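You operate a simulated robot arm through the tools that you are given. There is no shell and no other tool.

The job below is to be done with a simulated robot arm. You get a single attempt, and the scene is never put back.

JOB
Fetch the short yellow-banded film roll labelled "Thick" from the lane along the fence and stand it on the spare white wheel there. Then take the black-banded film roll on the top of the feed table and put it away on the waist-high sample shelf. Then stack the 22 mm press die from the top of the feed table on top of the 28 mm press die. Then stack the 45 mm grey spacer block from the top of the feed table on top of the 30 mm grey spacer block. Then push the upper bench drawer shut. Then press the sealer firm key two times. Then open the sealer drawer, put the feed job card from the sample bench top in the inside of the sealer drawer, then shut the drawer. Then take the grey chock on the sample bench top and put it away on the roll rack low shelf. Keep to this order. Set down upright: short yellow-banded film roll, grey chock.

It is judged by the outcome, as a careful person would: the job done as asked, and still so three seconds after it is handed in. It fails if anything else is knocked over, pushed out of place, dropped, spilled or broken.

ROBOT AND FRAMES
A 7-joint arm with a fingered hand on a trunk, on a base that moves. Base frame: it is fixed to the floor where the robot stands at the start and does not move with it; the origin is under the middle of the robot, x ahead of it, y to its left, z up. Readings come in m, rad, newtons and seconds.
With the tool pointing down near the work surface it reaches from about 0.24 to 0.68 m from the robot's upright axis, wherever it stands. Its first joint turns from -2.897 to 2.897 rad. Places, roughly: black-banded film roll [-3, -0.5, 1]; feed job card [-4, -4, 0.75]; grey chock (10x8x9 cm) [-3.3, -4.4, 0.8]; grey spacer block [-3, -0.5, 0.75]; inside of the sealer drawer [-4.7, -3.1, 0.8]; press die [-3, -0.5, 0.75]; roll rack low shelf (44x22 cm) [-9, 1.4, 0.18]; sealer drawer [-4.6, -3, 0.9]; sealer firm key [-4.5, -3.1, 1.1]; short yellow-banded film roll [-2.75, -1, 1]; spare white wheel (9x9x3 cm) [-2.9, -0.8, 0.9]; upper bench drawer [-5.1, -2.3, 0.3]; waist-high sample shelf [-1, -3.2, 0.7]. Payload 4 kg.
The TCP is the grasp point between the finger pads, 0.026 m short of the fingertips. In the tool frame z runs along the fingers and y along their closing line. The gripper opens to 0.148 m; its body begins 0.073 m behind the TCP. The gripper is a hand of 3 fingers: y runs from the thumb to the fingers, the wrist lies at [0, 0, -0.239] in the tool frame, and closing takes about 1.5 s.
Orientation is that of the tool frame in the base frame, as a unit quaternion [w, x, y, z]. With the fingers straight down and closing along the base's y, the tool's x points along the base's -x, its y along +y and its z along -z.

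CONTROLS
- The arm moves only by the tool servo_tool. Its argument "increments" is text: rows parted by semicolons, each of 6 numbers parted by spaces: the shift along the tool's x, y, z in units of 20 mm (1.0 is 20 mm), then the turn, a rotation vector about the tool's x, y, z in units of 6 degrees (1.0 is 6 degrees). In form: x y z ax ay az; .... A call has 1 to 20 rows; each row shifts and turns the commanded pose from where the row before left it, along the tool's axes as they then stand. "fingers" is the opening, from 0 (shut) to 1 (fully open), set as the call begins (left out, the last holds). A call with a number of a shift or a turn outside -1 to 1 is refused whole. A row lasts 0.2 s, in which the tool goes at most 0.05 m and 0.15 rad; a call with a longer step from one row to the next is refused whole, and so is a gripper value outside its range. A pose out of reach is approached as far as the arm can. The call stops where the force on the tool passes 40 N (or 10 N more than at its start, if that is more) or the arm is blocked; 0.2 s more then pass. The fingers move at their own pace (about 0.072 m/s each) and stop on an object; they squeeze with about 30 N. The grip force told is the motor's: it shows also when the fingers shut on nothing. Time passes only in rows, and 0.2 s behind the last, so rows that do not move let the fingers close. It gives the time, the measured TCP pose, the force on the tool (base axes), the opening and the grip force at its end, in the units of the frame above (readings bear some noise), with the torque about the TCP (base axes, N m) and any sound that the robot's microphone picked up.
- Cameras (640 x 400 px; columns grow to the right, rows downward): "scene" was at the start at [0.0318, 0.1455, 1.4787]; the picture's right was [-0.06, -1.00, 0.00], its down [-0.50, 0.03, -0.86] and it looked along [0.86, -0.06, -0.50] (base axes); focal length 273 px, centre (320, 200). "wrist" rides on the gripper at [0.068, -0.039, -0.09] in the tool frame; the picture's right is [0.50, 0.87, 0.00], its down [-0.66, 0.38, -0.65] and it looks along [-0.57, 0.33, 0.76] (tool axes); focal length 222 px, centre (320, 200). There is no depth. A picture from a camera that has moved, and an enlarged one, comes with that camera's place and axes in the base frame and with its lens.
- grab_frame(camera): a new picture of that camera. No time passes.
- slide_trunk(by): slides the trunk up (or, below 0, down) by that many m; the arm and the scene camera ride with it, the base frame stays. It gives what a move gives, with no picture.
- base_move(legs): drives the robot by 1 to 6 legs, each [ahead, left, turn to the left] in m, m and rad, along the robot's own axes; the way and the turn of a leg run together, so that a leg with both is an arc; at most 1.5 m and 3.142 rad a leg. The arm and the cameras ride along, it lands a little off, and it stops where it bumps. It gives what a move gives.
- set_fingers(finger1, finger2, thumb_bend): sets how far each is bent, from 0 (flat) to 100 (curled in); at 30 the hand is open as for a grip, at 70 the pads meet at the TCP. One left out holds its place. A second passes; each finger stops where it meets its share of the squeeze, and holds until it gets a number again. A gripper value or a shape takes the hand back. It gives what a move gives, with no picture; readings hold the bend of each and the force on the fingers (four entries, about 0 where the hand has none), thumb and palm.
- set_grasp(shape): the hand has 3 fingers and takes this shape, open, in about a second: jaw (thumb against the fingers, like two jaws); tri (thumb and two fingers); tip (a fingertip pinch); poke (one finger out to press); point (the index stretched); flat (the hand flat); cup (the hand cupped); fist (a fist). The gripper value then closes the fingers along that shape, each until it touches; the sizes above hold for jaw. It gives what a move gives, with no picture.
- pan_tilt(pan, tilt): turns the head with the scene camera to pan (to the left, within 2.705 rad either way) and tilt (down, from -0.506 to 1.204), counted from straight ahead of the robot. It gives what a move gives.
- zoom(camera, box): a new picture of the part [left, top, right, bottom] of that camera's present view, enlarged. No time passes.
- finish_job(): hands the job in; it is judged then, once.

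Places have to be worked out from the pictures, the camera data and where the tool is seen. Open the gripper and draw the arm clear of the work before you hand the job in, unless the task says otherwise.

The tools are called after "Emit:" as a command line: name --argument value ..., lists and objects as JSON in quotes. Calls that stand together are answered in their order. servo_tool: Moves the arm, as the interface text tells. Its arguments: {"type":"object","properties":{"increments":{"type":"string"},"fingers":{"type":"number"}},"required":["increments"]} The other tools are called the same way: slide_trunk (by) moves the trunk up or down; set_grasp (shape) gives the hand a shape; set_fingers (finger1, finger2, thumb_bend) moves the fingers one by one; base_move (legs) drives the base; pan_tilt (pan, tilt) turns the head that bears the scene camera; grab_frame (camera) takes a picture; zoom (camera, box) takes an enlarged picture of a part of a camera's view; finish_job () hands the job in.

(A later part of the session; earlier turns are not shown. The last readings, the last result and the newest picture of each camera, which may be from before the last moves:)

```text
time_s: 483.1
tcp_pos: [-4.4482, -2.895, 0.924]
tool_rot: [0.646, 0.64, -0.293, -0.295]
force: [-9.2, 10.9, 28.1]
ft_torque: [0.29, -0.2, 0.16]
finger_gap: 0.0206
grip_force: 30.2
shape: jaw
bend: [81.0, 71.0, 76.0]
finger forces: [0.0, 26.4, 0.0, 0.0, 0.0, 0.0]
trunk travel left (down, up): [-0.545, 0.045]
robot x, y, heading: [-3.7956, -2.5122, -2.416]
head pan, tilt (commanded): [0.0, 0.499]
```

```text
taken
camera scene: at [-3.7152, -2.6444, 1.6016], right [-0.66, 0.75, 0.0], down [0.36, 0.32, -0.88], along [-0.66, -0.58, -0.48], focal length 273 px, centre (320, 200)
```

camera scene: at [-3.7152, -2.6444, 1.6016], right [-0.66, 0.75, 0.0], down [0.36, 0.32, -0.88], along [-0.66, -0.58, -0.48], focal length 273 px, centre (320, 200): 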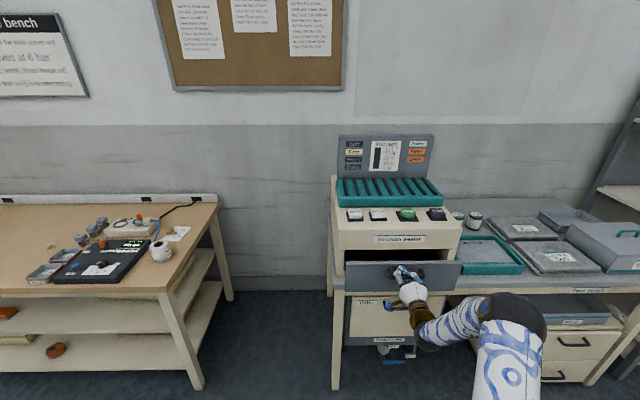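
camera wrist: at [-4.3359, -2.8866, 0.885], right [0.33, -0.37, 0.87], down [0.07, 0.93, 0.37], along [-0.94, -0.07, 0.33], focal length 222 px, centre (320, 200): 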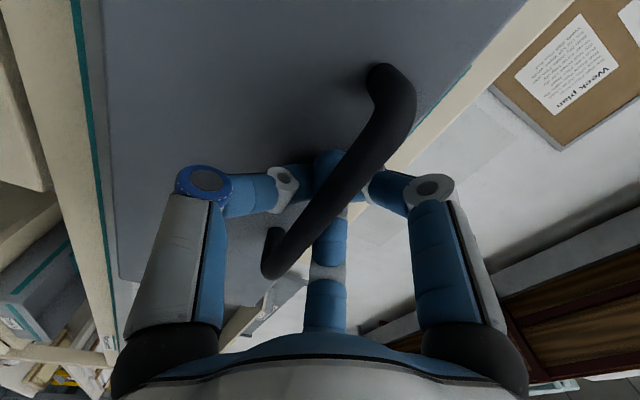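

The drawer is opening. I'll pull back another 0.14 m.

Emit:
base_move --legs '[[-0.14, 0, 0]]'

Emit:
grab_frame --camera "scene"

Emit:
zoom --camera "scene" --box '[320, 180, 480, 320]'

```text
time_s: 484.4
tcp_pos: [-4.3451, -2.8017, 0.9257]
tool_rot: [0.647, 0.639, -0.294, -0.295]
force: [-9.7, 13.6, 28.2]
ft_torque: [0.29, -0.28, 0.26]
finger_gap: 0.0199
grip_force: 30.3
shape: jaw
bend: [82.0, 71.0, 76.0]
finger forces: [0.0, 31.1, 0.0, 0.0, 0.1, 0.1]
trunk travel left (down, up): [-0.545, 0.045]
robot x, y, heading: [-3.695, -2.4196, -2.416]
head pan, tilt (commanded): [0.0, 0.499]
```

```text
taken
camera scene: at [-3.6117, -2.5519, 1.6017], right [-0.66, 0.75, 0.0], down [0.36, 0.32, -0.88], along [-0.66, -0.58, -0.48], focal length 273 px, centre (320, 200)
```

scene: 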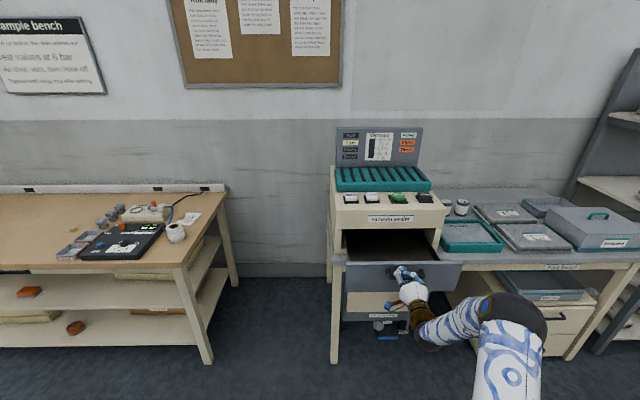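

```text
2.86 times, centred on (400, 250) of scene
camera zoom: at [-3.6117, -2.5519, 1.6017], right [-0.66, 0.75, 0.0], down [0.36, 0.32, -0.88], along [-0.66, -0.58, -0.48], focal length 779 px, centre (91, 57)
```

zoom: 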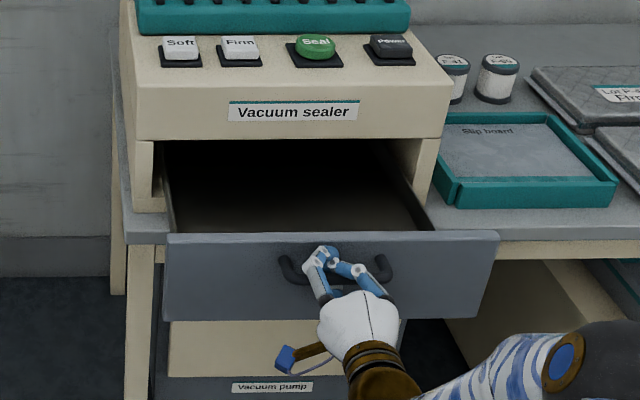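

The drawer is open about 0.2 m. I'll release the handle and back the hand off.

Emit:
set_fingers --finger1 47 --finger2 47 --thumb_bend 47

Emit:
grab_frame --camera "wrist"

```text
time_s: 485.4
tcp_pos: [-4.3453, -2.8035, 0.9235]
tool_rot: [0.646, 0.64, -0.294, -0.295]
force: [-0.5, -0.5, 0.5]
ft_torque: [-0.03, 0.0, 0.01]
finger_gap: 0.0716
grip_force: 0.1
shape: fingers
bend: [47.0, 47.0, 47.0]
finger forces: [0.0, 0.0, 0.1, 0.0, 0.0, 0.0]
trunk travel left (down, up): [-0.545, 0.045]
robot x, y, heading: [-3.6903, -2.4266, -2.414]
head pan, tilt (commanded): [0.0, 0.499]
```

```text
taken
camera wrist: at [-4.2337, -2.7955, 0.8839], right [0.33, -0.37, 0.87], down [0.07, 0.93, 0.37], along [-0.94, -0.06, 0.33], focal length 222 px, centre (320, 200)
```

wrist: 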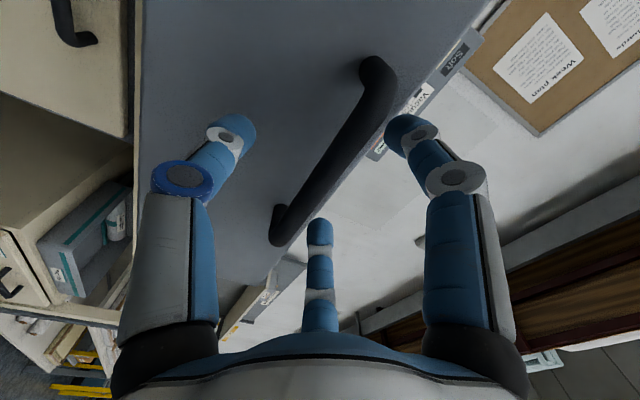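

The hand is free of the bar. I'll drive straight back, then look at the sample bench for the feed job card and the chock.

Emit:
base_move --legs '[[-0.25, 0, 0]]'

Emit:
pan_tilt --pan 0.6 --tilt 0.5

Emit:
grab_frame --camera "scene"

Emit:
zoom --camera "scene" --box '[220, 120, 480, 280]'

```text
time_s: 487.2
tcp_pos: [-4.1595, -2.6401, 0.9239]
tool_rot: [0.647, 0.64, -0.292, -0.294]
force: [-0.1, 0.6, 0.5]
ft_torque: [0.02, 0.02, -0.03]
finger_gap: 0.0717
grip_force: 0.0
shape: fingers
bend: [47.0, 47.0, 47.0]
finger forces: [0.1, 0.0, 0.0, 0.0, 0.1, 0.0]
trunk travel left (down, up): [-0.545, 0.045]
robot x, y, heading: [-3.5093, -2.256, -2.416]
head pan, tilt (commanded): [0.0, 0.499]
```

```text
time_s: 488.2
tcp_pos: [-4.1594, -2.6392, 0.9223]
tool_rot: [0.647, 0.64, -0.292, -0.294]
force: [0.0, -1.0, -0.7]
ft_torque: [-0.02, -0.01, 0.02]
finger_gap: 0.0715
grip_force: 0.1
shape: fingers
bend: [47.0, 47.0, 47.0]
finger forces: [0.1, 0.0, 0.1, 0.0, 0.0, 0.0]
trunk travel left (down, up): [-0.545, 0.045]
robot x, y, heading: [-3.5031, -2.2567, -2.414]
head pan, tilt (commanded): [0.6, 0.499]
```

```text
taken
camera scene: at [-3.381, -2.4184, 1.6014], right [-0.97, 0.24, 0.0], down [0.12, 0.46, -0.88], along [-0.21, -0.85, -0.48], focal length 273 px, centre (320, 200)
```

scene: 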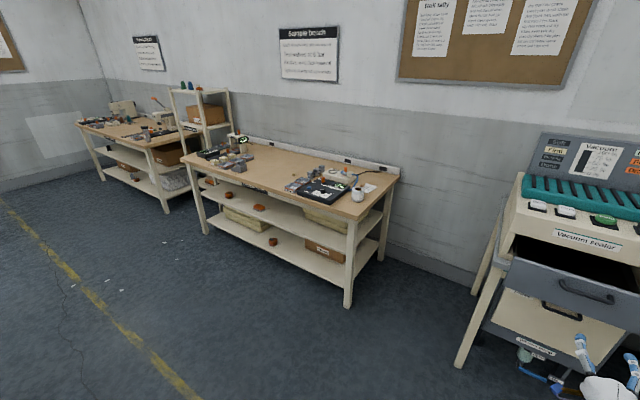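

```text
2.46 times, centred on (350, 200) of scene
camera zoom: at [-3.381, -2.4184, 1.6014], right [-0.97, 0.24, 0.0], down [0.12, 0.46, -0.88], along [-0.21, -0.85, -0.48], focal length 671 px, centre (246, 200)
```

zoom: 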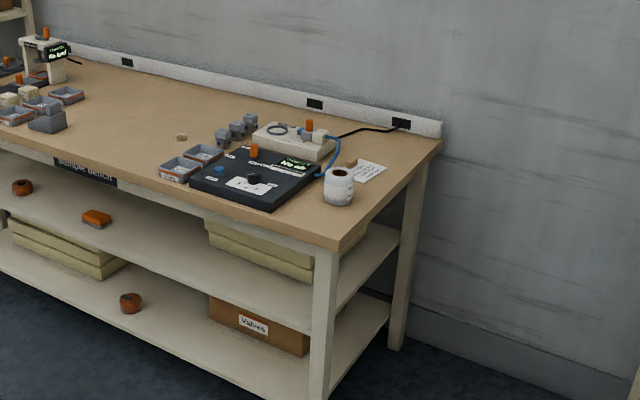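

The card lies near the white roll/mug at the right end of the sample bench, and the grey chock further left. I'll enlarge both.

Emit:
zoom --camera "scene" --box '[335, 160, 405, 215]'

Emit:
zoom --camera "scene" --box '[215, 130, 305, 200]'

```text
7.27 times, centred on (370, 188) of scene
camera zoom: at [-3.381, -2.4184, 1.6014], right [-0.97, 0.24, 0.0], down [0.12, 0.46, -0.88], along [-0.21, -0.85, -0.48], focal length 1983 px, centre (-44, 291)
```

zoom: 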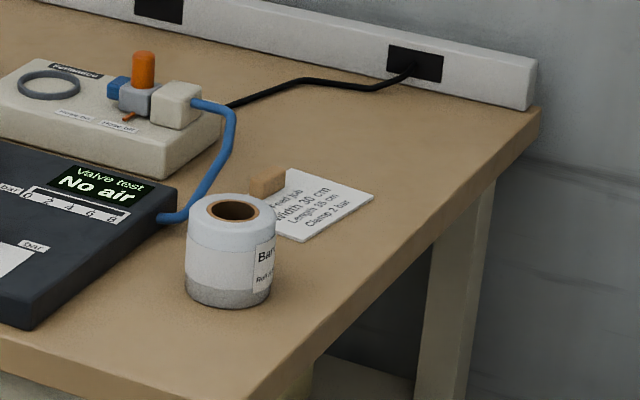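

```text
5.71 times, centred on (260, 165) of scene
camera zoom: at [-3.381, -2.4184, 1.6014], right [-0.97, 0.24, 0.0], down [0.12, 0.46, -0.88], along [-0.21, -0.85, -0.48], focal length 1558 px, centre (663, 400)
```

zoom: 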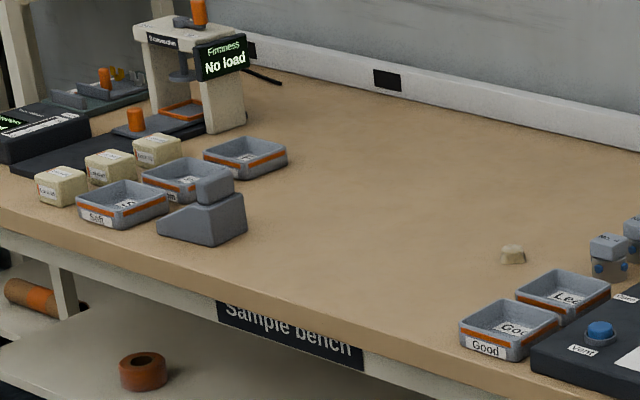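

The card reads "Feed job" and carries a small wooden grip block. Bench fronts line up at v≈-5.36; the card is ~0.39 m in from the front edge near the bench's right end. I'll bring the tool back to vertical and move to a spot facing the card.

Emit:
servo_tool --increments "0 0.5 -1 0 0 0; 0 0.5 -1 0 0 0; 0 0.5 -1 0 0 0; 0 0.5 -1 0 0 0; 0 0.5 -1 0 0 0; 0 0 0 1 0 0; 0 0 0 1 0 0; 0 0 0 1 0 0; 0 0 0 1 0 0; 0 0 0 1 0 0; 0 0 0 1 0 0; 0 0 0 1 0 0; 0 0 0 1 0 0; 0 0 0 1 0 0; 0 0 0 1 0 0; 0 0 0 1 0 0; 0 0 0 1 0 0; 0 0 0 1 0 0; 0 0 0 1 0 0; 0 0 0 1 0 0"

Emit:
servo_tool --increments "0 -0.5 -1 0 0 0; 0 -0.5 -1 0 0 0; 0 -0.5 -1 0 0 0; 0 -0.5 -1 0 0 0; 0 -0.5 -1 0 0 0; 0 -0.5 -1 0 0 0; 0 -0.5 -1 0 0 0; 0 -0.5 -1 0 0 0; 0 -0.5 -1 0 0 0; 0 0 -1 0 0 0; 0 0 0 0 0 0"

Emit:
grab_frame --camera "scene"

```text
time_s: 492.4
tcp_pos: [-4.0847, -2.5758, 0.9732]
tool_rot: [0.003, 0.91, -0.416, -0.001]
force: [0.5, -0.5, 0.0]
ft_torque: [-0.01, -0.02, -0.01]
finger_gap: 0.0717
grip_force: 0.1
shape: fingers
bend: [47.0, 47.0, 47.0]
finger forces: [0.0, 0.1, 0.0, 0.0, 0.0, 0.0]
trunk travel left (down, up): [-0.545, 0.045]
robot x, y, heading: [-3.5076, -2.2577, -2.416]
head pan, tilt (commanded): [0.6, 0.499]
```

```text
time_s: 494.9
tcp_pos: [-4.0132, -2.5146, 1.1718]
tool_rot: [0.005, 0.91, -0.415, 0.0]
force: [-0.3, -0.1, 0.3]
ft_torque: [-0.02, -0.04, 0.02]
finger_gap: 0.0718
grip_force: 0.0
shape: fingers
bend: [47.0, 47.0, 47.0]
finger forces: [0.0, 0.0, 0.1, 0.0, 0.0, 0.0]
trunk travel left (down, up): [-0.545, 0.045]
robot x, y, heading: [-3.506, -2.2531, -2.419]
head pan, tilt (commanded): [0.6, 0.499]
```

```text
taken
camera scene: at [-3.3809, -2.4185, 1.6014], right [-0.97, 0.24, 0.0], down [0.12, 0.46, -0.88], along [-0.21, -0.85, -0.48], focal length 273 px, centre (320, 200)
```

scene: 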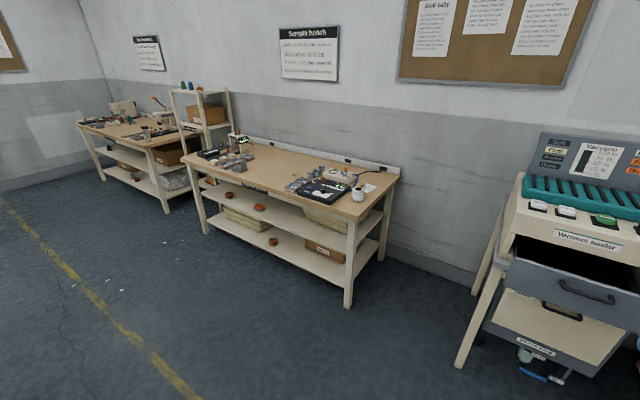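

I'll drive left in front of the sample bench and forward, then view the card from nearer.

Emit:
base_move --legs '[[0, 0.98, 0], [0.65, 0, 0]]'

Emit:
pan_tilt --pan -0.1 --tilt 0.75

Emit:
grab_frame --camera "scene"

Emit:
grab_frame --camera "wrist"

```text
time_s: 503.2
tcp_pos: [-3.8468, -3.682, 1.1726]
tool_rot: [0.005, 0.91, -0.414, -0.002]
force: [0.1, -0.9, -0.5]
ft_torque: [0.03, 0.01, 0.0]
finger_gap: 0.0717
grip_force: 0.0
shape: fingers
bend: [47.0, 47.0, 47.0]
finger forces: [0.0, 0.1, 0.0, 0.0, 0.0, 0.0]
trunk travel left (down, up): [-0.545, 0.045]
robot x, y, heading: [-3.3403, -3.4214, -2.415]
head pan, tilt (commanded): [0.6, 0.499]
```

```text
time_s: 504.2
tcp_pos: [-3.8469, -3.6818, 1.1707]
tool_rot: [0.004, 0.91, -0.414, -0.001]
force: [0.4, -0.3, -0.1]
ft_torque: [0.02, -0.01, 0.05]
finger_gap: 0.0716
grip_force: 0.1
shape: fingers
bend: [47.0, 47.0, 47.0]
finger forces: [0.0, 0.0, 0.0, 0.1, 0.0, 0.0]
trunk travel left (down, up): [-0.545, 0.045]
robot x, y, heading: [-3.3411, -3.4204, -2.41]
head pan, tilt (commanded): [-0.099, 0.75]
```

```text
taken
camera scene: at [-3.2594, -3.5445, 1.5794], right [-0.59, 0.81, 0.0], down [0.55, 0.4, -0.73], along [-0.59, -0.43, -0.68], focal length 273 px, centre (320, 200)
```

scene: 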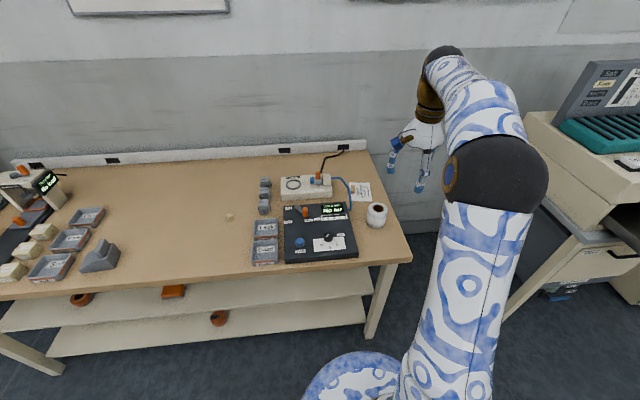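

```text
taken
camera wrist: at [-3.7727, -3.7056, 1.2623], right [-0.32, -0.95, 0.01], down [-0.71, 0.25, 0.66], along [-0.62, 0.21, -0.75], focal length 222 px, centre (320, 200)
```

wrist: 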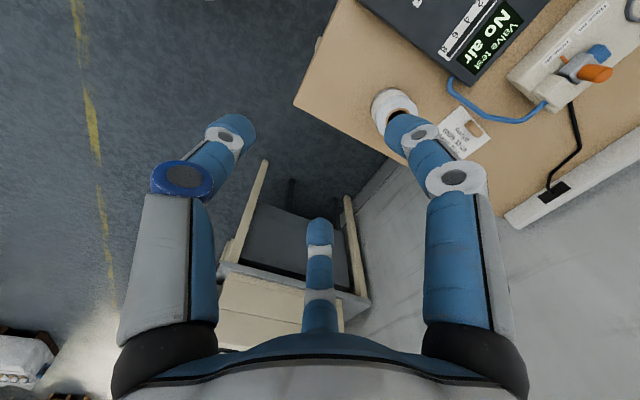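

I'll zoom onto the card and roll from both cameras.

Emit:
zoom --camera "scene" --box '[320, 150, 420, 230]'

Emit:
zoom --camera "wrist" --box '[360, 60, 520, 180]'

```text
5.00 times, centred on (370, 190) of scene
camera zoom: at [-3.2594, -3.5445, 1.5794], right [-0.59, 0.81, 0.0], down [0.55, 0.4, -0.73], along [-0.59, -0.43, -0.68], focal length 1364 px, centre (70, 250)
```

zoom: 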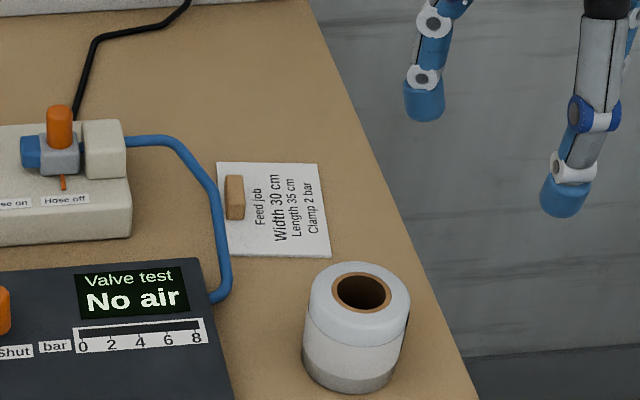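

```text
3.33 times, centred on (440, 120) of wrist
camera zoom: at [-3.7727, -3.7056, 1.2623], right [-0.32, -0.95, 0.01], down [-0.71, 0.25, 0.66], along [-0.62, 0.21, -0.75], focal length 740 px, centre (-80, 467)
```

zoom: 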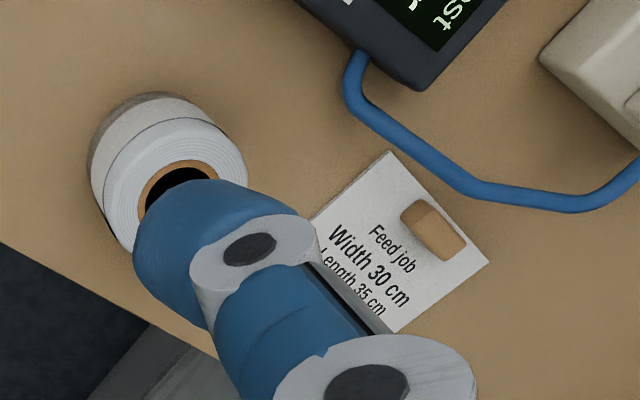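

The card's wooden grip is an elongated block at about (-4.076, -3.963), bench top z≈0.777, with a hose just left of it. I'd rather have the single thumb on the hose side, so I'll try rotating the hand another 90°, and lower the trunk a bit.

Emit:
servo_tool --increments "0 0 0 0 0 1; 0 0 0 0 0 1; 0 0 0 0 0 1; 0 0 0 0 0 1; 0 0 0 0 0 1; 0 0 0 0 0 1; 0 0 0 0 0 1; 0 0 0 0 0 1; 0 0 0 0 0 1; 0 0 0 0 0 1; 0 0 0 0 0 1; 0 0 0 0 0 1; 0 0 0 0 0 1; 0 0 0 0 0 1; 0 0 0 0 0 1; 0 0 0 0 0 0"

Emit:
slide_trunk --by -0.1

Emit:
grab_frame --camera "wrist"

```text
time_s: 507.6
tcp_pos: [-3.8469, -3.6821, 1.172]
tool_rot: [-0.004, -0.35, 0.937, -0.003]
force: [0.5, -0.4, 0.5]
ft_torque: [-0.01, -0.02, 0.01]
finger_gap: 0.0719
grip_force: 0.1
shape: fingers
bend: [47.0, 47.0, 47.0]
finger forces: [0.0, 0.1, 0.0, 0.1, 0.1, 0.0]
trunk travel left (down, up): [-0.545, 0.045]
robot x, y, heading: [-3.3401, -3.4229, -2.414]
head pan, tilt (commanded): [-0.099, 0.75]
```

```text
time_s: 509.0
tcp_pos: [-3.8464, -3.6815, 1.0715]
tool_rot: [-0.004, -0.351, 0.936, -0.002]
force: [0.2, 0.0, -0.5]
ft_torque: [-0.01, -0.01, -0.02]
finger_gap: 0.0714
grip_force: 0.1
shape: fingers
bend: [47.0, 47.0, 47.0]
finger forces: [0.0, 0.0, 0.0, 0.1, 0.0, 0.1]
trunk travel left (down, up): [-0.445, 0.145]
robot x, y, heading: [-3.337, -3.423, -2.416]
head pan, tilt (commanded): [-0.099, 0.75]
```

```text
taken
camera wrist: at [-3.872, -3.754, 1.1633], right [-0.95, 0.32, 0.0], down [0.25, 0.72, 0.65], along [0.21, 0.61, -0.76], focal length 222 px, centre (320, 200)
```

wrist: 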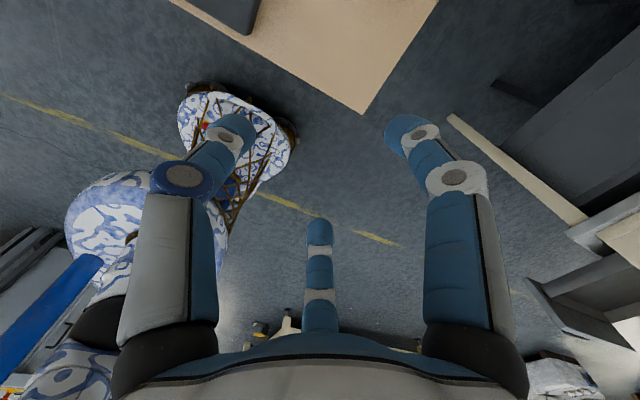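

The hand rotated fine. I'll move the base 0.2 m forward and bring the hand above the card, then check with the wrist camera.

Emit:
base_move --legs '[[0.2, 0, 0]]'

Emit:
servo_tool --increments "0.6 -0.6 0.6 0 0 0; 0.6 -0.6 0.6 0 0 0; 0.6 -0.6 0.6 0 0 0; 0.6 -0.6 0.6 0 0 0; 0.6 -0.6 0.6 0 0 0; 0 0 0 0 0 0"

Emit:
grab_frame --camera "wrist"

Emit:
grab_frame --camera "scene"

```text
time_s: 510.6
tcp_pos: [-3.9979, -3.8151, 1.0722]
tool_rot: [-0.004, -0.35, 0.937, -0.002]
force: [0.4, 0.7, -1.0]
ft_torque: [-0.03, 0.0, 0.0]
finger_gap: 0.0717
grip_force: 0.1
shape: fingers
bend: [47.0, 47.0, 47.0]
finger forces: [0.0, 0.1, 0.0, 0.1, 0.1, 0.0]
trunk travel left (down, up): [-0.445, 0.145]
robot x, y, heading: [-3.4898, -3.556, -2.417]
head pan, tilt (commanded): [-0.099, 0.75]
```

```text
time_s: 512.0
tcp_pos: [-4.0046, -3.9006, 1.013]
tool_rot: [-0.004, -0.35, 0.937, -0.002]
force: [-0.5, 0.1, -1.1]
ft_torque: [0.01, -0.02, 0.04]
finger_gap: 0.0718
grip_force: 0.1
shape: fingers
bend: [47.0, 47.0, 47.0]
finger forces: [0.1, 0.1, 0.1, 0.0, 0.0, 0.0]
trunk travel left (down, up): [-0.445, 0.145]
robot x, y, heading: [-3.4915, -3.5575, -2.418]
head pan, tilt (commanded): [-0.099, 0.75]
```

```text
taken
camera wrist: at [-4.0288, -3.9717, 1.1037], right [-0.95, 0.33, 0.0], down [0.25, 0.72, 0.65], along [0.21, 0.61, -0.76], focal length 222 px, centre (320, 200)
```

wrist: 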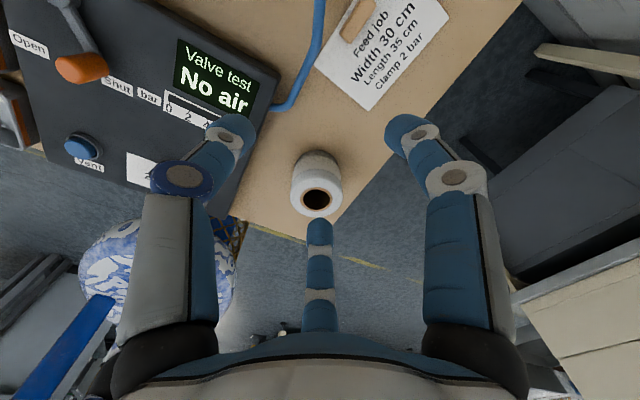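

```text
taken
camera scene: at [-3.4099, -3.6784, 1.4794], right [-0.59, 0.81, 0.0], down [0.55, 0.4, -0.73], along [-0.59, -0.43, -0.68], focal length 273 px, centre (320, 200)
```

scene: 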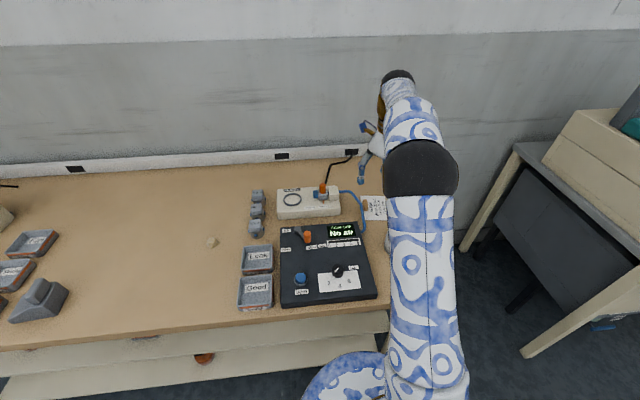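

The grip block is at about (-4.065, -3.949). I'll move above it and lower to z≈0.93.

Emit:
servo_tool --increments "0.97 0.04 0.6 0 0 0; 0.97 0.04 0.9 0 0 0; 0.97 0.04 1 0 0 0; 0.97 0.04 1 0 0 0; 0 0 0 0 0 0"

Emit:
grab_frame --camera "wrist"

```text
time_s: 513.2
tcp_pos: [-4.0652, -3.9482, 0.9424]
tool_rot: [-0.003, -0.351, 0.936, -0.002]
force: [-0.7, 0.5, -0.1]
ft_torque: [0.0, 0.0, 0.02]
finger_gap: 0.0717
grip_force: 0.0
shape: fingers
bend: [47.0, 47.0, 47.0]
finger forces: [0.0, 0.0, 0.0, 0.0, 0.1, 0.2]
trunk travel left (down, up): [-0.445, 0.145]
robot x, y, heading: [-3.4914, -3.5579, -2.417]
head pan, tilt (commanded): [-0.099, 0.75]
```

```text
taken
camera wrist: at [-4.0905, -4.0204, 1.0345], right [-0.95, 0.33, 0.0], down [0.25, 0.72, 0.65], along [0.21, 0.61, -0.76], focal length 222 px, centre (320, 200)
```

wrist: 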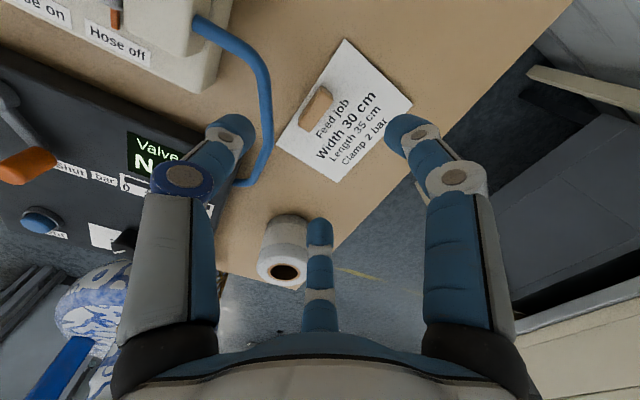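

The grip sits ~4 cm from the hose, rotated about 5°. I'll rotate the hand 5°, close the preshape to about 3 cm, centre on the grip and lower partway.

Emit:
set_fingers --finger1 59 --finger2 59 --thumb_bend 59

Emit:
servo_tool --increments "0 0 0 0 0 0.85; -0.23 0.2 0.8 0 0 0; 0 0 0.9 0 0 0; 0 0 0.9 0 0 0; 0 0 0.9 0 0 0; 0 0 0 0 0 0"

Emit:
grab_frame --camera "wrist"

```text
time_s: 514.2
tcp_pos: [-4.0658, -3.9482, 0.9442]
tool_rot: [-0.004, -0.351, 0.936, -0.003]
force: [0.9, -0.2, -1.0]
ft_torque: [0.01, 0.0, -0.01]
finger_gap: 0.0333
grip_force: 0.1
shape: fingers
bend: [59.0, 59.0, 59.0]
finger forces: [0.0, 0.1, 0.0, 0.0, 0.1, 0.0]
trunk travel left (down, up): [-0.445, 0.145]
robot x, y, heading: [-3.4881, -3.5589, -2.413]
head pan, tilt (commanded): [-0.099, 0.75]
```

```text
time_s: 515.6
tcp_pos: [-4.0646, -3.9426, 0.8734]
tool_rot: [-0.002, -0.308, 0.951, -0.002]
force: [-0.3, -0.7, 0.3]
ft_torque: [0.0, 0.0, 0.0]
finger_gap: 0.0333
grip_force: 0.1
shape: fingers
bend: [59.0, 59.0, 59.0]
finger forces: [0.0, 0.0, 0.0, 0.0, 0.0, 0.0]
trunk travel left (down, up): [-0.445, 0.145]
robot x, y, heading: [-3.4885, -3.5565, -2.411]
head pan, tilt (commanded): [-0.099, 0.75]
```

```text
taken
camera wrist: at [-4.0952, -4.0124, 0.9645], right [-0.91, 0.41, 0.0], down [0.31, 0.69, 0.65], along [0.26, 0.59, -0.76], focal length 222 px, centre (320, 200)
```

wrist: 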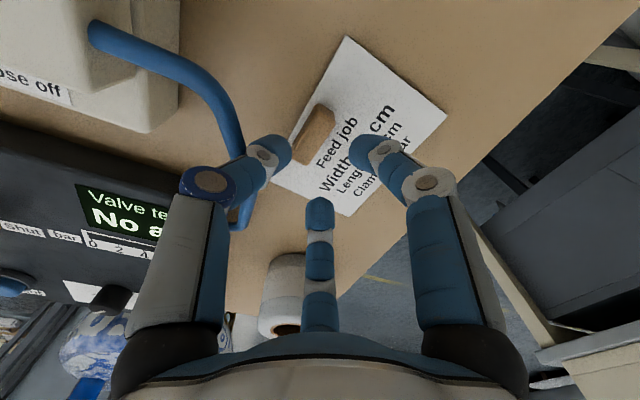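

The grip is centred between thumb and fingers, and the thumb passes inside the hose. I'll lower slowly toward the card.

Emit:
servo_tool --increments "-0.1 0 0.6 0 0 0; 0 0 0.6 0 0 0; 0 0 0.5 0 0 0; 0 0 0.4 0 0 0; 0 0 0 0 0 0"

Emit:
grab_frame --camera "wrist"

```text
time_s: 516.8
tcp_pos: [-4.0623, -3.9413, 0.8372]
tool_rot: [-0.006, -0.309, 0.951, -0.004]
force: [-0.8, 2.3, 36.5]
ft_torque: [0.61, 0.2, 0.03]
finger_gap: 0.0334
grip_force: 18.5
shape: fingers
bend: [58.0, 58.0, 59.0]
finger forces: [13.9, 21.8, 0.0, 0.0, 0.0, 0.1]
trunk travel left (down, up): [-0.445, 0.145]
robot x, y, heading: [-3.489, -3.5547, -2.416]
head pan, tilt (commanded): [-0.099, 0.75]
```

```text
taken
camera wrist: at [-4.0929, -4.0105, 0.9278], right [-0.91, 0.41, 0.01], down [0.32, 0.7, 0.64], along [0.26, 0.59, -0.77], focal length 222 px, centre (320, 200)
```

wrist: 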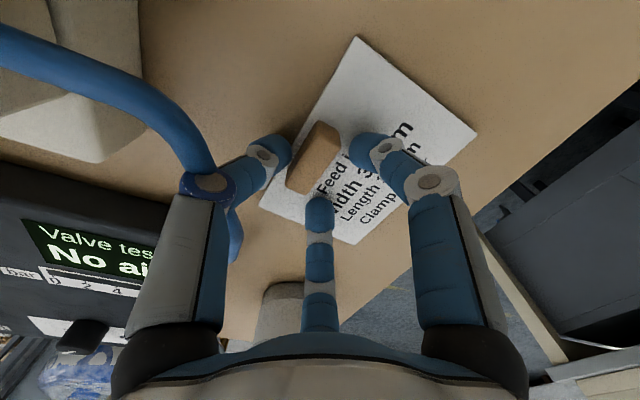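

The fingertips are on the card surface (z≈0.803). The grip lies ~1.2 cm further out and 0.5 cm toward the thumb; I'll lift slightly and shift.

Emit:
servo_tool --increments "0 0 -0.3 0 0 0; 0.3 -0.12 0 0 0 0; 0.3 -0.12 0 0 0 0; 0 0 0 0 0 0"

Emit:
grab_frame --camera "wrist"

```text
time_s: 517.8
tcp_pos: [-4.068, -3.9521, 0.8387]
tool_rot: [-0.004, -0.308, 0.951, -0.002]
force: [2.3, 4.0, 12.9]
ft_torque: [0.53, -0.23, 0.03]
finger_gap: 0.0328
grip_force: 5.5
shape: fingers
bend: [59.0, 54.0, 59.0]
finger forces: [0.0, 11.6, 0.0, 0.0, 0.0, 0.0]
trunk travel left (down, up): [-0.445, 0.145]
robot x, y, heading: [-3.4902, -3.5561, -2.415]
head pan, tilt (commanded): [-0.099, 0.75]
```

```text
taken
camera wrist: at [-4.1001, -4.022, 0.9292], right [-0.91, 0.41, 0.0], down [0.31, 0.7, 0.65], along [0.26, 0.59, -0.76], focal length 222 px, centre (320, 200)
```

wrist: 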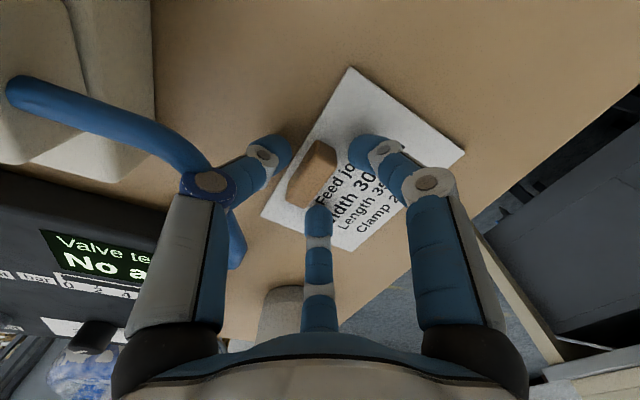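

The grip is now centred (fingers touching its side). I'll close the grip on it.

Emit:
servo_tool --increments "0 0 0 0 0 0; 0 0 0 0 0 0; 0 0 0 0 0 0; 0 0 0 0 0 0; 0 0 0 0 0 0; 0 0 0 0 0 0; 0 0 0 0 0 0" --fingers 0

Emit:
grab_frame --camera "wrist"

```text
time_s: 519.4
tcp_pos: [-4.0688, -3.9541, 0.8378]
tool_rot: [-0.004, -0.308, 0.951, -0.003]
force: [-0.5, 0.7, 0.0]
ft_torque: [0.03, 0.01, 0.04]
finger_gap: 0.0047
grip_force: 30.2
shape: jaw
bend: [71.0, 73.0, 67.0]
finger forces: [0.1, 0.1, 0.0, 0.0, 33.0, 0.0]
trunk travel left (down, up): [-0.445, 0.145]
robot x, y, heading: [-3.4892, -3.5554, -2.416]
head pan, tilt (commanded): [-0.099, 0.75]
```

```text
taken
camera wrist: at [-4.101, -4.0228, 0.9286], right [-0.91, 0.41, 0.0], down [0.31, 0.69, 0.65], along [0.26, 0.59, -0.76], focal length 222 px, centre (320, 200)
```

wrist: 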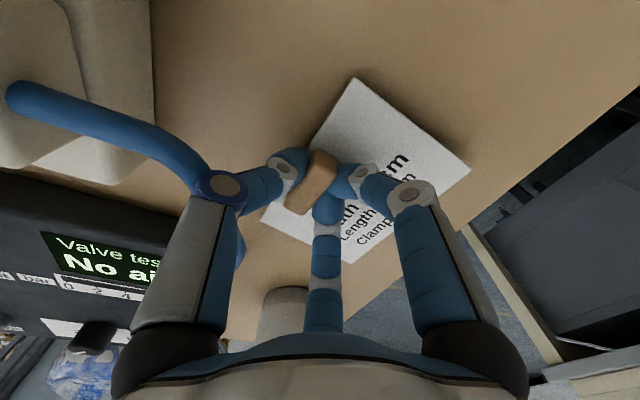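

The grip block is pinched between thumb and fingers. I'll lift 3 cm and check that the card comes along.

Emit:
servo_tool --increments "0 0 -0.4 0 0 0; 0 0 -0.5 0 0 0; 0 0 -0.6 0 0 0; 0 0 -0.6 0 0 0; 0 0 0 0 0 0"

Emit:
grab_frame --camera "wrist"

```text
time_s: 520.6
tcp_pos: [-4.0696, -3.9538, 0.8808]
tool_rot: [-0.004, -0.308, 0.951, -0.002]
force: [1.0, 0.3, -0.1]
ft_torque: [-0.01, 0.01, 0.02]
finger_gap: 0.0043
grip_force: 30.0
shape: jaw
bend: [71.0, 73.0, 67.0]
finger forces: [0.0, 0.1, 0.1, 0.0, 33.0, 0.0]
trunk travel left (down, up): [-0.445, 0.145]
robot x, y, heading: [-3.4885, -3.5556, -2.415]
head pan, tilt (commanded): [-0.099, 0.75]
```

```text
taken
camera wrist: at [-4.1005, -4.0224, 0.9711], right [-0.91, 0.41, 0.0], down [0.31, 0.69, 0.65], along [0.26, 0.59, -0.76], focal length 222 px, centre (320, 200)
```

wrist: 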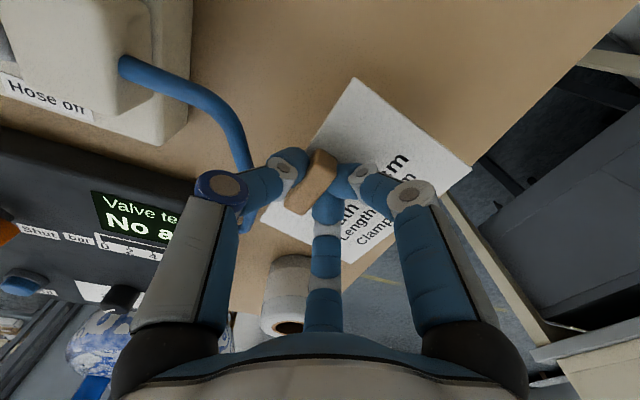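

The card is held level under the fingertips. I'll raise it, retract, and then drive over to the open sealer drawer.

Emit:
servo_tool --increments "0 0 -1 0 0 0; 0 0 -1 0 0 0; 0 0 -1 0 0 0; 0 0 -1 0 0 0; 0 0 -1 0 0 0; 0 0 -1 0 0 0; -0.7 0 -0.7 0 0 -0.2; -0.7 0 -0.7 0 0 -0.2; -0.7 0 -0.7 0 0 -0.2; -0.7 0 -0.7 0 0 -0.25; -1 0 0 0 0 0; -1 0 0 0 0 0; -1 0 0 0 0 0; -1 0 0 0 0 0; -1 0 0 0 0 0; -1 0 0 0 0 0; 0 0 0 0 0 0"

Emit:
grab_frame --camera "wrist"

Emit:
grab_frame --camera "scene"

```text
time_s: 524.2
tcp_pos: [-3.9204, -3.8288, 1.0485]
tool_rot: [-0.004, -0.349, 0.937, -0.002]
force: [0.3, 0.8, -0.2]
ft_torque: [-0.02, -0.03, 0.02]
finger_gap: 0.0044
grip_force: 30.2
shape: jaw
bend: [71.0, 73.0, 67.0]
finger forces: [0.0, 0.1, 0.0, 0.0, 33.0, 0.0]
out of reach, approached as far as the arm can: row 4, 5, 6
trunk travel left (down, up): [-0.445, 0.145]
robot x, y, heading: [-3.4882, -3.5559, -2.415]
head pan, tilt (commanded): [-0.099, 0.75]
```

```text
taken
camera wrist: at [-3.9451, -3.9001, 1.1395], right [-0.95, 0.33, 0.0], down [0.25, 0.72, 0.65], along [0.21, 0.61, -0.76], focal length 222 px, centre (320, 200)
```

wrist: 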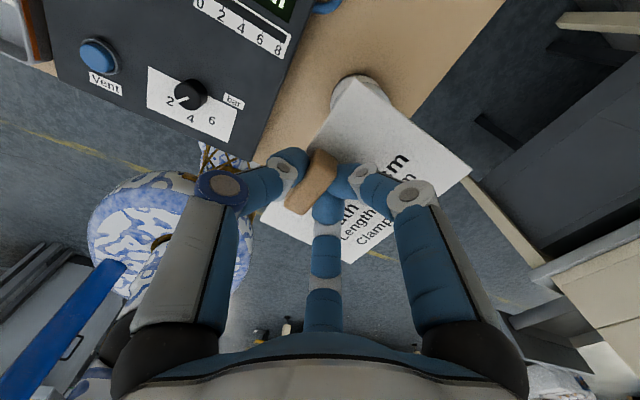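

```text
taken
camera scene: at [-3.4097, -3.6781, 1.4794], right [-0.59, 0.81, 0.0], down [0.55, 0.4, -0.73], along [-0.59, -0.43, -0.68], focal length 273 px, centre (320, 200)
```

scene: 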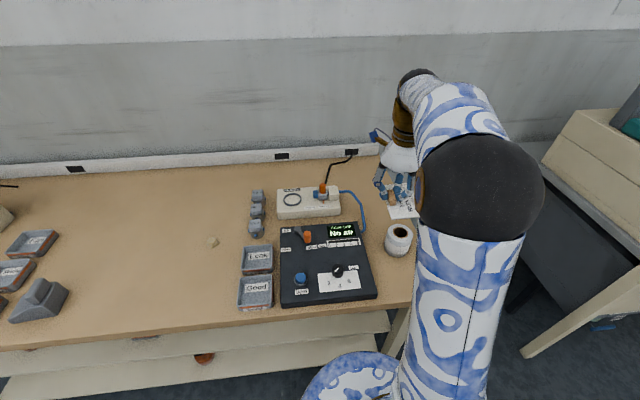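

The card is held, and nothing on the bench was disturbed. I'll back off and drive right to the sealer.

Emit:
base_move --legs '[[-0.38, 0, 0], [0, -1.0, 0]]'

Emit:
pan_tilt --pan -0.1 --tilt 0.7

Emit:
grab_frame --camera "scene"

Emit:
grab_frame --camera "wrist"

```text
time_s: 531.3
tcp_pos: [-4.2934, -2.8409, 1.0484]
tool_rot: [-0.005, -0.351, 0.936, -0.001]
force: [0.2, 0.5, -0.8]
ft_torque: [0.05, -0.01, 0.0]
finger_gap: 0.0046
grip_force: 29.7
shape: jaw
bend: [71.0, 73.0, 67.0]
finger forces: [0.0, 0.0, 0.0, 0.0, 33.0, 0.0]
trunk travel left (down, up): [-0.445, 0.145]
robot x, y, heading: [-3.864, -2.568, -2.412]
head pan, tilt (commanded): [-0.099, 0.75]
```

```text
time_s: 531.9
tcp_pos: [-4.2935, -2.8397, 1.0479]
tool_rot: [-0.003, -0.351, 0.937, -0.003]
force: [0.4, 0.6, -0.3]
ft_torque: [-0.03, -0.01, 0.0]
finger_gap: 0.0045
grip_force: 30.7
shape: jaw
bend: [71.0, 73.0, 67.0]
finger forces: [0.0, 0.1, 0.0, 0.0, 33.0, 0.0]
trunk travel left (down, up): [-0.445, 0.145]
robot x, y, heading: [-3.8625, -2.5674, -2.414]
head pan, tilt (commanded): [-0.099, 0.7]
```

```text
taken
camera scene: at [-3.7855, -2.6905, 1.4836], right [-0.59, 0.81, 0.0], down [0.52, 0.38, -0.76], along [-0.62, -0.45, -0.64], focal length 273 px, centre (320, 200)
```

scene: 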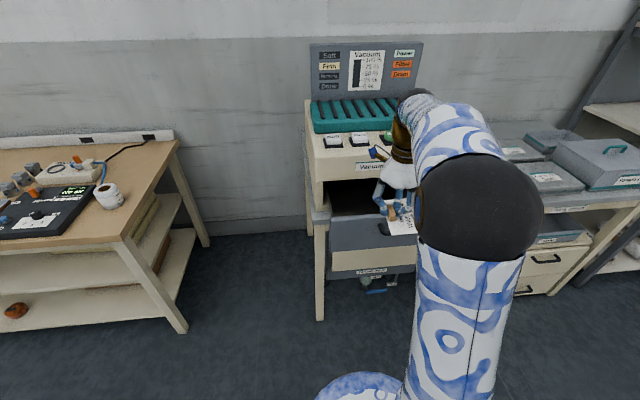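

```text
taken
camera wrist: at [-4.3189, -2.9125, 1.1395], right [-0.95, 0.32, 0.0], down [0.25, 0.72, 0.65], along [0.21, 0.61, -0.76], focal length 222 px, centre (320, 200)
```

wrist: 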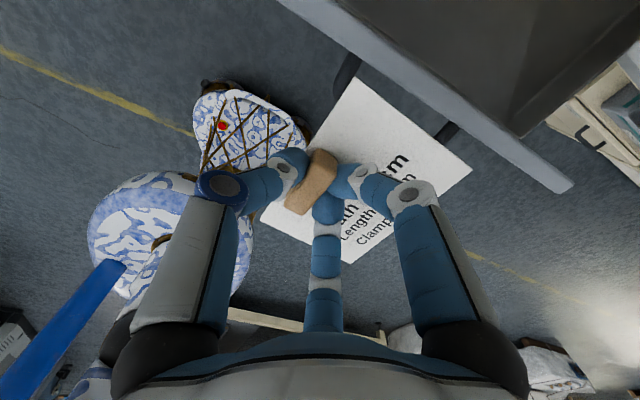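

The drawer's front panel top is at v≈-5.16 and the sealer's face at v≈-5.355, leaving ~18 cm. I'll bring the card over the opening (TCP at v≈-5.272, h≈0.745) at the present height.

Emit:
servo_tool --increments "0.97 0.1 0 0 0 0; 0.97 0.1 0 0 0 0; 0.97 0.1 0 0 0 0; 0.97 0.1 0 0 0 0; 0.97 0.1 0 0 0 0; 0.97 0.1 0 0 0 0; 0.97 0.1 0 0 0 0; 0.97 0.1 0 0 0 0; 0.9 0.1 0 0 0 0; 0 0 0 0 0 0"

Emit:
grab_frame --camera "wrist"

Emit:
grab_frame --camera "scene"

```text
time_s: 534.1
tcp_pos: [-4.4214, -2.9302, 1.0485]
tool_rot: [-0.004, -0.351, 0.936, -0.002]
force: [-0.1, 0.7, 0.4]
ft_torque: [-0.03, -0.02, 0.0]
finger_gap: 0.0042
grip_force: 30.0
shape: jaw
bend: [72.0, 73.0, 67.0]
finger forces: [0.0, 0.0, 0.0, 0.0, 32.9, 0.1]
out of reach, approached as far as the arm can: row 9
trunk travel left (down, up): [-0.445, 0.145]
robot x, y, heading: [-3.8643, -2.5662, -2.417]
head pan, tilt (commanded): [-0.099, 0.7]
```

```text
taken
camera wrist: at [-4.4456, -3.002, 1.1406], right [-0.95, 0.32, 0.0], down [0.25, 0.72, 0.65], along [0.21, 0.61, -0.76], focal length 222 px, centre (320, 200)
```

wrist: 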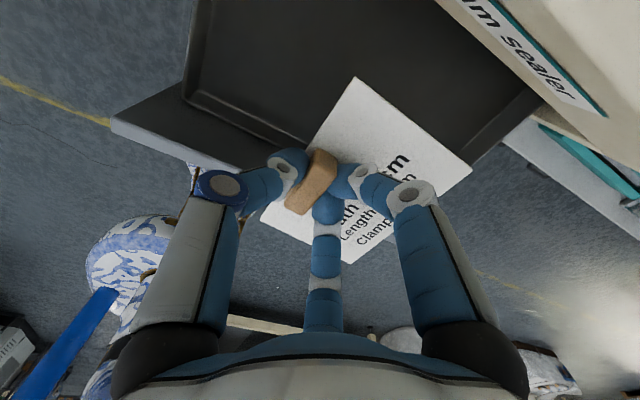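

```text
taken
camera scene: at [-3.7854, -2.6904, 1.4837], right [-0.59, 0.81, 0.0], down [0.52, 0.38, -0.77], along [-0.62, -0.45, -0.64], focal length 273 px, centre (320, 200)
```

scene: 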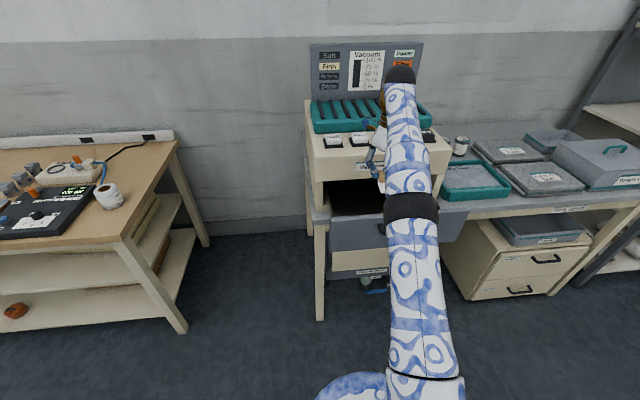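

I need 2 cm more outward; I'll nudge the base forward and then lower the card toward the drawer mouth.

Emit:
base_move --legs '[[0.02, 0, 0]]'

Emit:
servo_tool --increments "0 0 0.8 0 0 0; 0 0 0.8 0 0 0; 0 0 0.8 0 0 0; 0 0 0.6 0 0 0; 0 0 0 0 0 0"

Emit:
grab_frame --camera "wrist"

Emit:
zoom --camera "scene" --box '[300, 90, 480, 280]'

```text
time_s: 534.9
tcp_pos: [-4.4357, -2.9432, 1.0485]
tool_rot: [-0.004, -0.351, 0.936, -0.002]
force: [0.0, 0.3, 0.2]
ft_torque: [0.0, -0.03, -0.02]
finger_gap: 0.0044
grip_force: 30.0
shape: jaw
bend: [72.0, 73.0, 67.0]
finger forces: [0.0, 0.0, 0.1, 0.0, 32.9, 0.0]
trunk travel left (down, up): [-0.445, 0.145]
robot x, y, heading: [-3.8785, -2.5803, -2.41]
head pan, tilt (commanded): [-0.099, 0.7]
```

```text
time_s: 536.1
tcp_pos: [-4.436, -2.9427, 0.9894]
tool_rot: [-0.004, -0.351, 0.936, -0.003]
force: [0.1, 0.5, 0.4]
ft_torque: [-0.01, 0.01, 0.0]
finger_gap: 0.0043
grip_force: 30.2
shape: jaw
bend: [72.0, 73.0, 67.0]
finger forces: [0.0, 0.0, 0.1, 0.0, 32.7, 0.0]
trunk travel left (down, up): [-0.445, 0.145]
robot x, y, heading: [-3.8817, -2.5817, -2.412]
head pan, tilt (commanded): [-0.099, 0.7]
```

```text
taken
camera wrist: at [-4.461, -3.0157, 1.0809], right [-0.95, 0.32, 0.0], down [0.25, 0.72, 0.65], along [0.21, 0.61, -0.76], focal length 222 px, centre (320, 200)
```

wrist: 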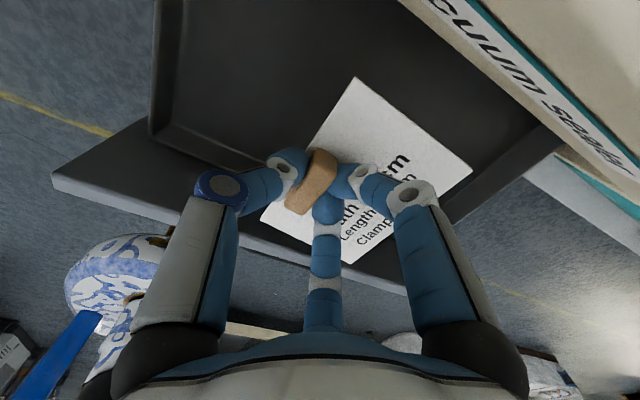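

```text
2.11 times, centred on (390, 185) of scene
camera zoom: at [-3.8006, -2.704, 1.4837], right [-0.59, 0.81, 0.0], down [0.52, 0.38, -0.76], along [-0.62, -0.45, -0.64], focal length 574 px, centre (173, 232)
```

zoom: 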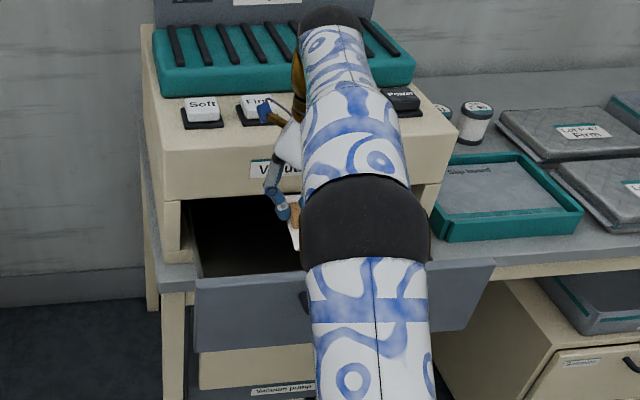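

I'll zoom the wrist view to check the card's clearance to the drawer's front panel.

Emit:
zoom --camera "wrist" --box '[40, 100, 480, 310]'

```text
1.45 times, centred on (260, 205) of wrist
camera zoom: at [-4.461, -3.0157, 1.0809], right [-0.95, 0.32, 0.0], down [0.25, 0.72, 0.65], along [0.21, 0.61, -0.76], focal length 323 px, centre (407, 193)
```

zoom: 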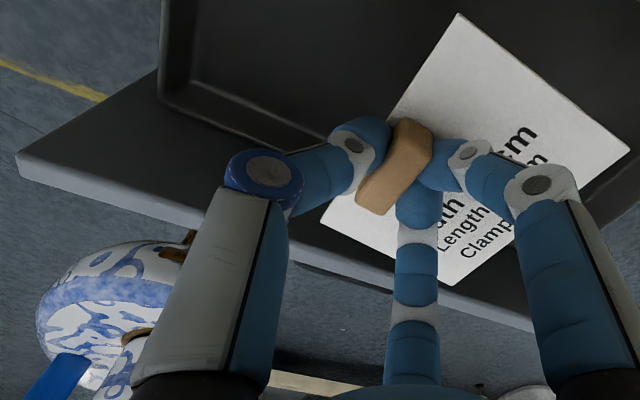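

The hand's far finger base would be too close to the sealer face in this orientation. I'll raise, move back a little, rotate the hand -90° (thumb toward me, slimmer toward the sealer), and re-approach.

Emit:
servo_tool --increments "0 0 -1 0 0 0; 0 0 -1 0 0 0; 0 0 -1 0 0 0; -1 0 -0.5 0 0 0; -1 0 0 0 0 0; -1 0 0 0 0 0; -1 0 0 0 0 0; -1 0 0 0 0 0; 0 0 0 0 0 0"

Emit:
servo_tool --increments "0 0 0 0 0 -1; 0 0 0 0 0 -1; 0 0 0 0 0 -1; 0 0 0 0 0 -1; 0 0 0 0 0 -1; 0 0 0 0 0 -1; 0 0 0 0 0 -1; 0 0 0 0 0 -1; 0 0 0 0 0 -1; 0 0 0 0 0 -1; 0 0 0 0 0 -1; 0 0 0 0 0 -1; 0 0 0 0 0 -1; 0 0 0 0 0 -1; 0 0 0 0 0 -1; 0 0 0 0 0 0"

Emit:
grab_frame --camera "wrist"

```text
time_s: 538.1
tcp_pos: [-4.3598, -2.877, 1.0584]
tool_rot: [-0.003, -0.351, 0.936, -0.003]
force: [-0.5, -0.5, -0.2]
ft_torque: [-0.03, 0.03, -0.02]
finger_gap: 0.0043
grip_force: 30.4
shape: jaw
bend: [72.0, 73.0, 67.0]
finger forces: [0.0, 0.0, 0.0, 0.1, 32.6, 0.1]
trunk travel left (down, up): [-0.445, 0.145]
robot x, y, heading: [-3.8785, -2.5826, -2.417]
head pan, tilt (commanded): [-0.099, 0.7]
```

```text
time_s: 541.5
tcp_pos: [-4.3611, -2.877, 1.0591]
tool_rot: [0.004, 0.911, -0.412, 0.0]
force: [0.1, 0.1, 0.0]
ft_torque: [-0.01, 0.02, -0.02]
finger_gap: 0.0042
grip_force: 30.1
shape: jaw
bend: [72.0, 73.0, 67.0]
finger forces: [0.0, 0.1, 0.0, 0.0, 32.7, 0.0]
trunk travel left (down, up): [-0.445, 0.145]
robot x, y, heading: [-3.88, -2.5794, -2.416]
head pan, tilt (commanded): [-0.099, 0.7]
```

```text
taken
camera wrist: at [-4.2862, -2.9013, 1.1486], right [-0.32, -0.95, 0.01], down [-0.71, 0.25, 0.66], along [-0.62, 0.21, -0.75], focal length 222 px, centre (320, 200)
```

wrist: 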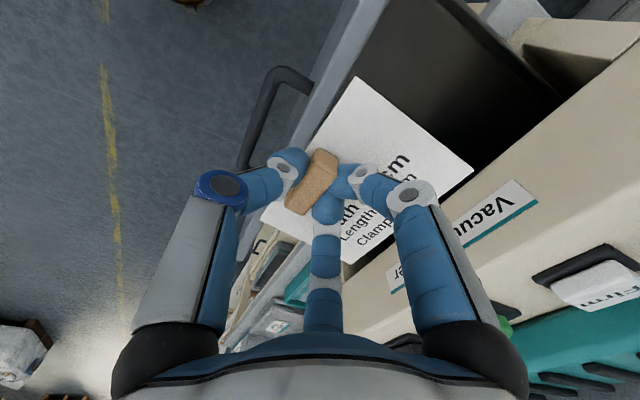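

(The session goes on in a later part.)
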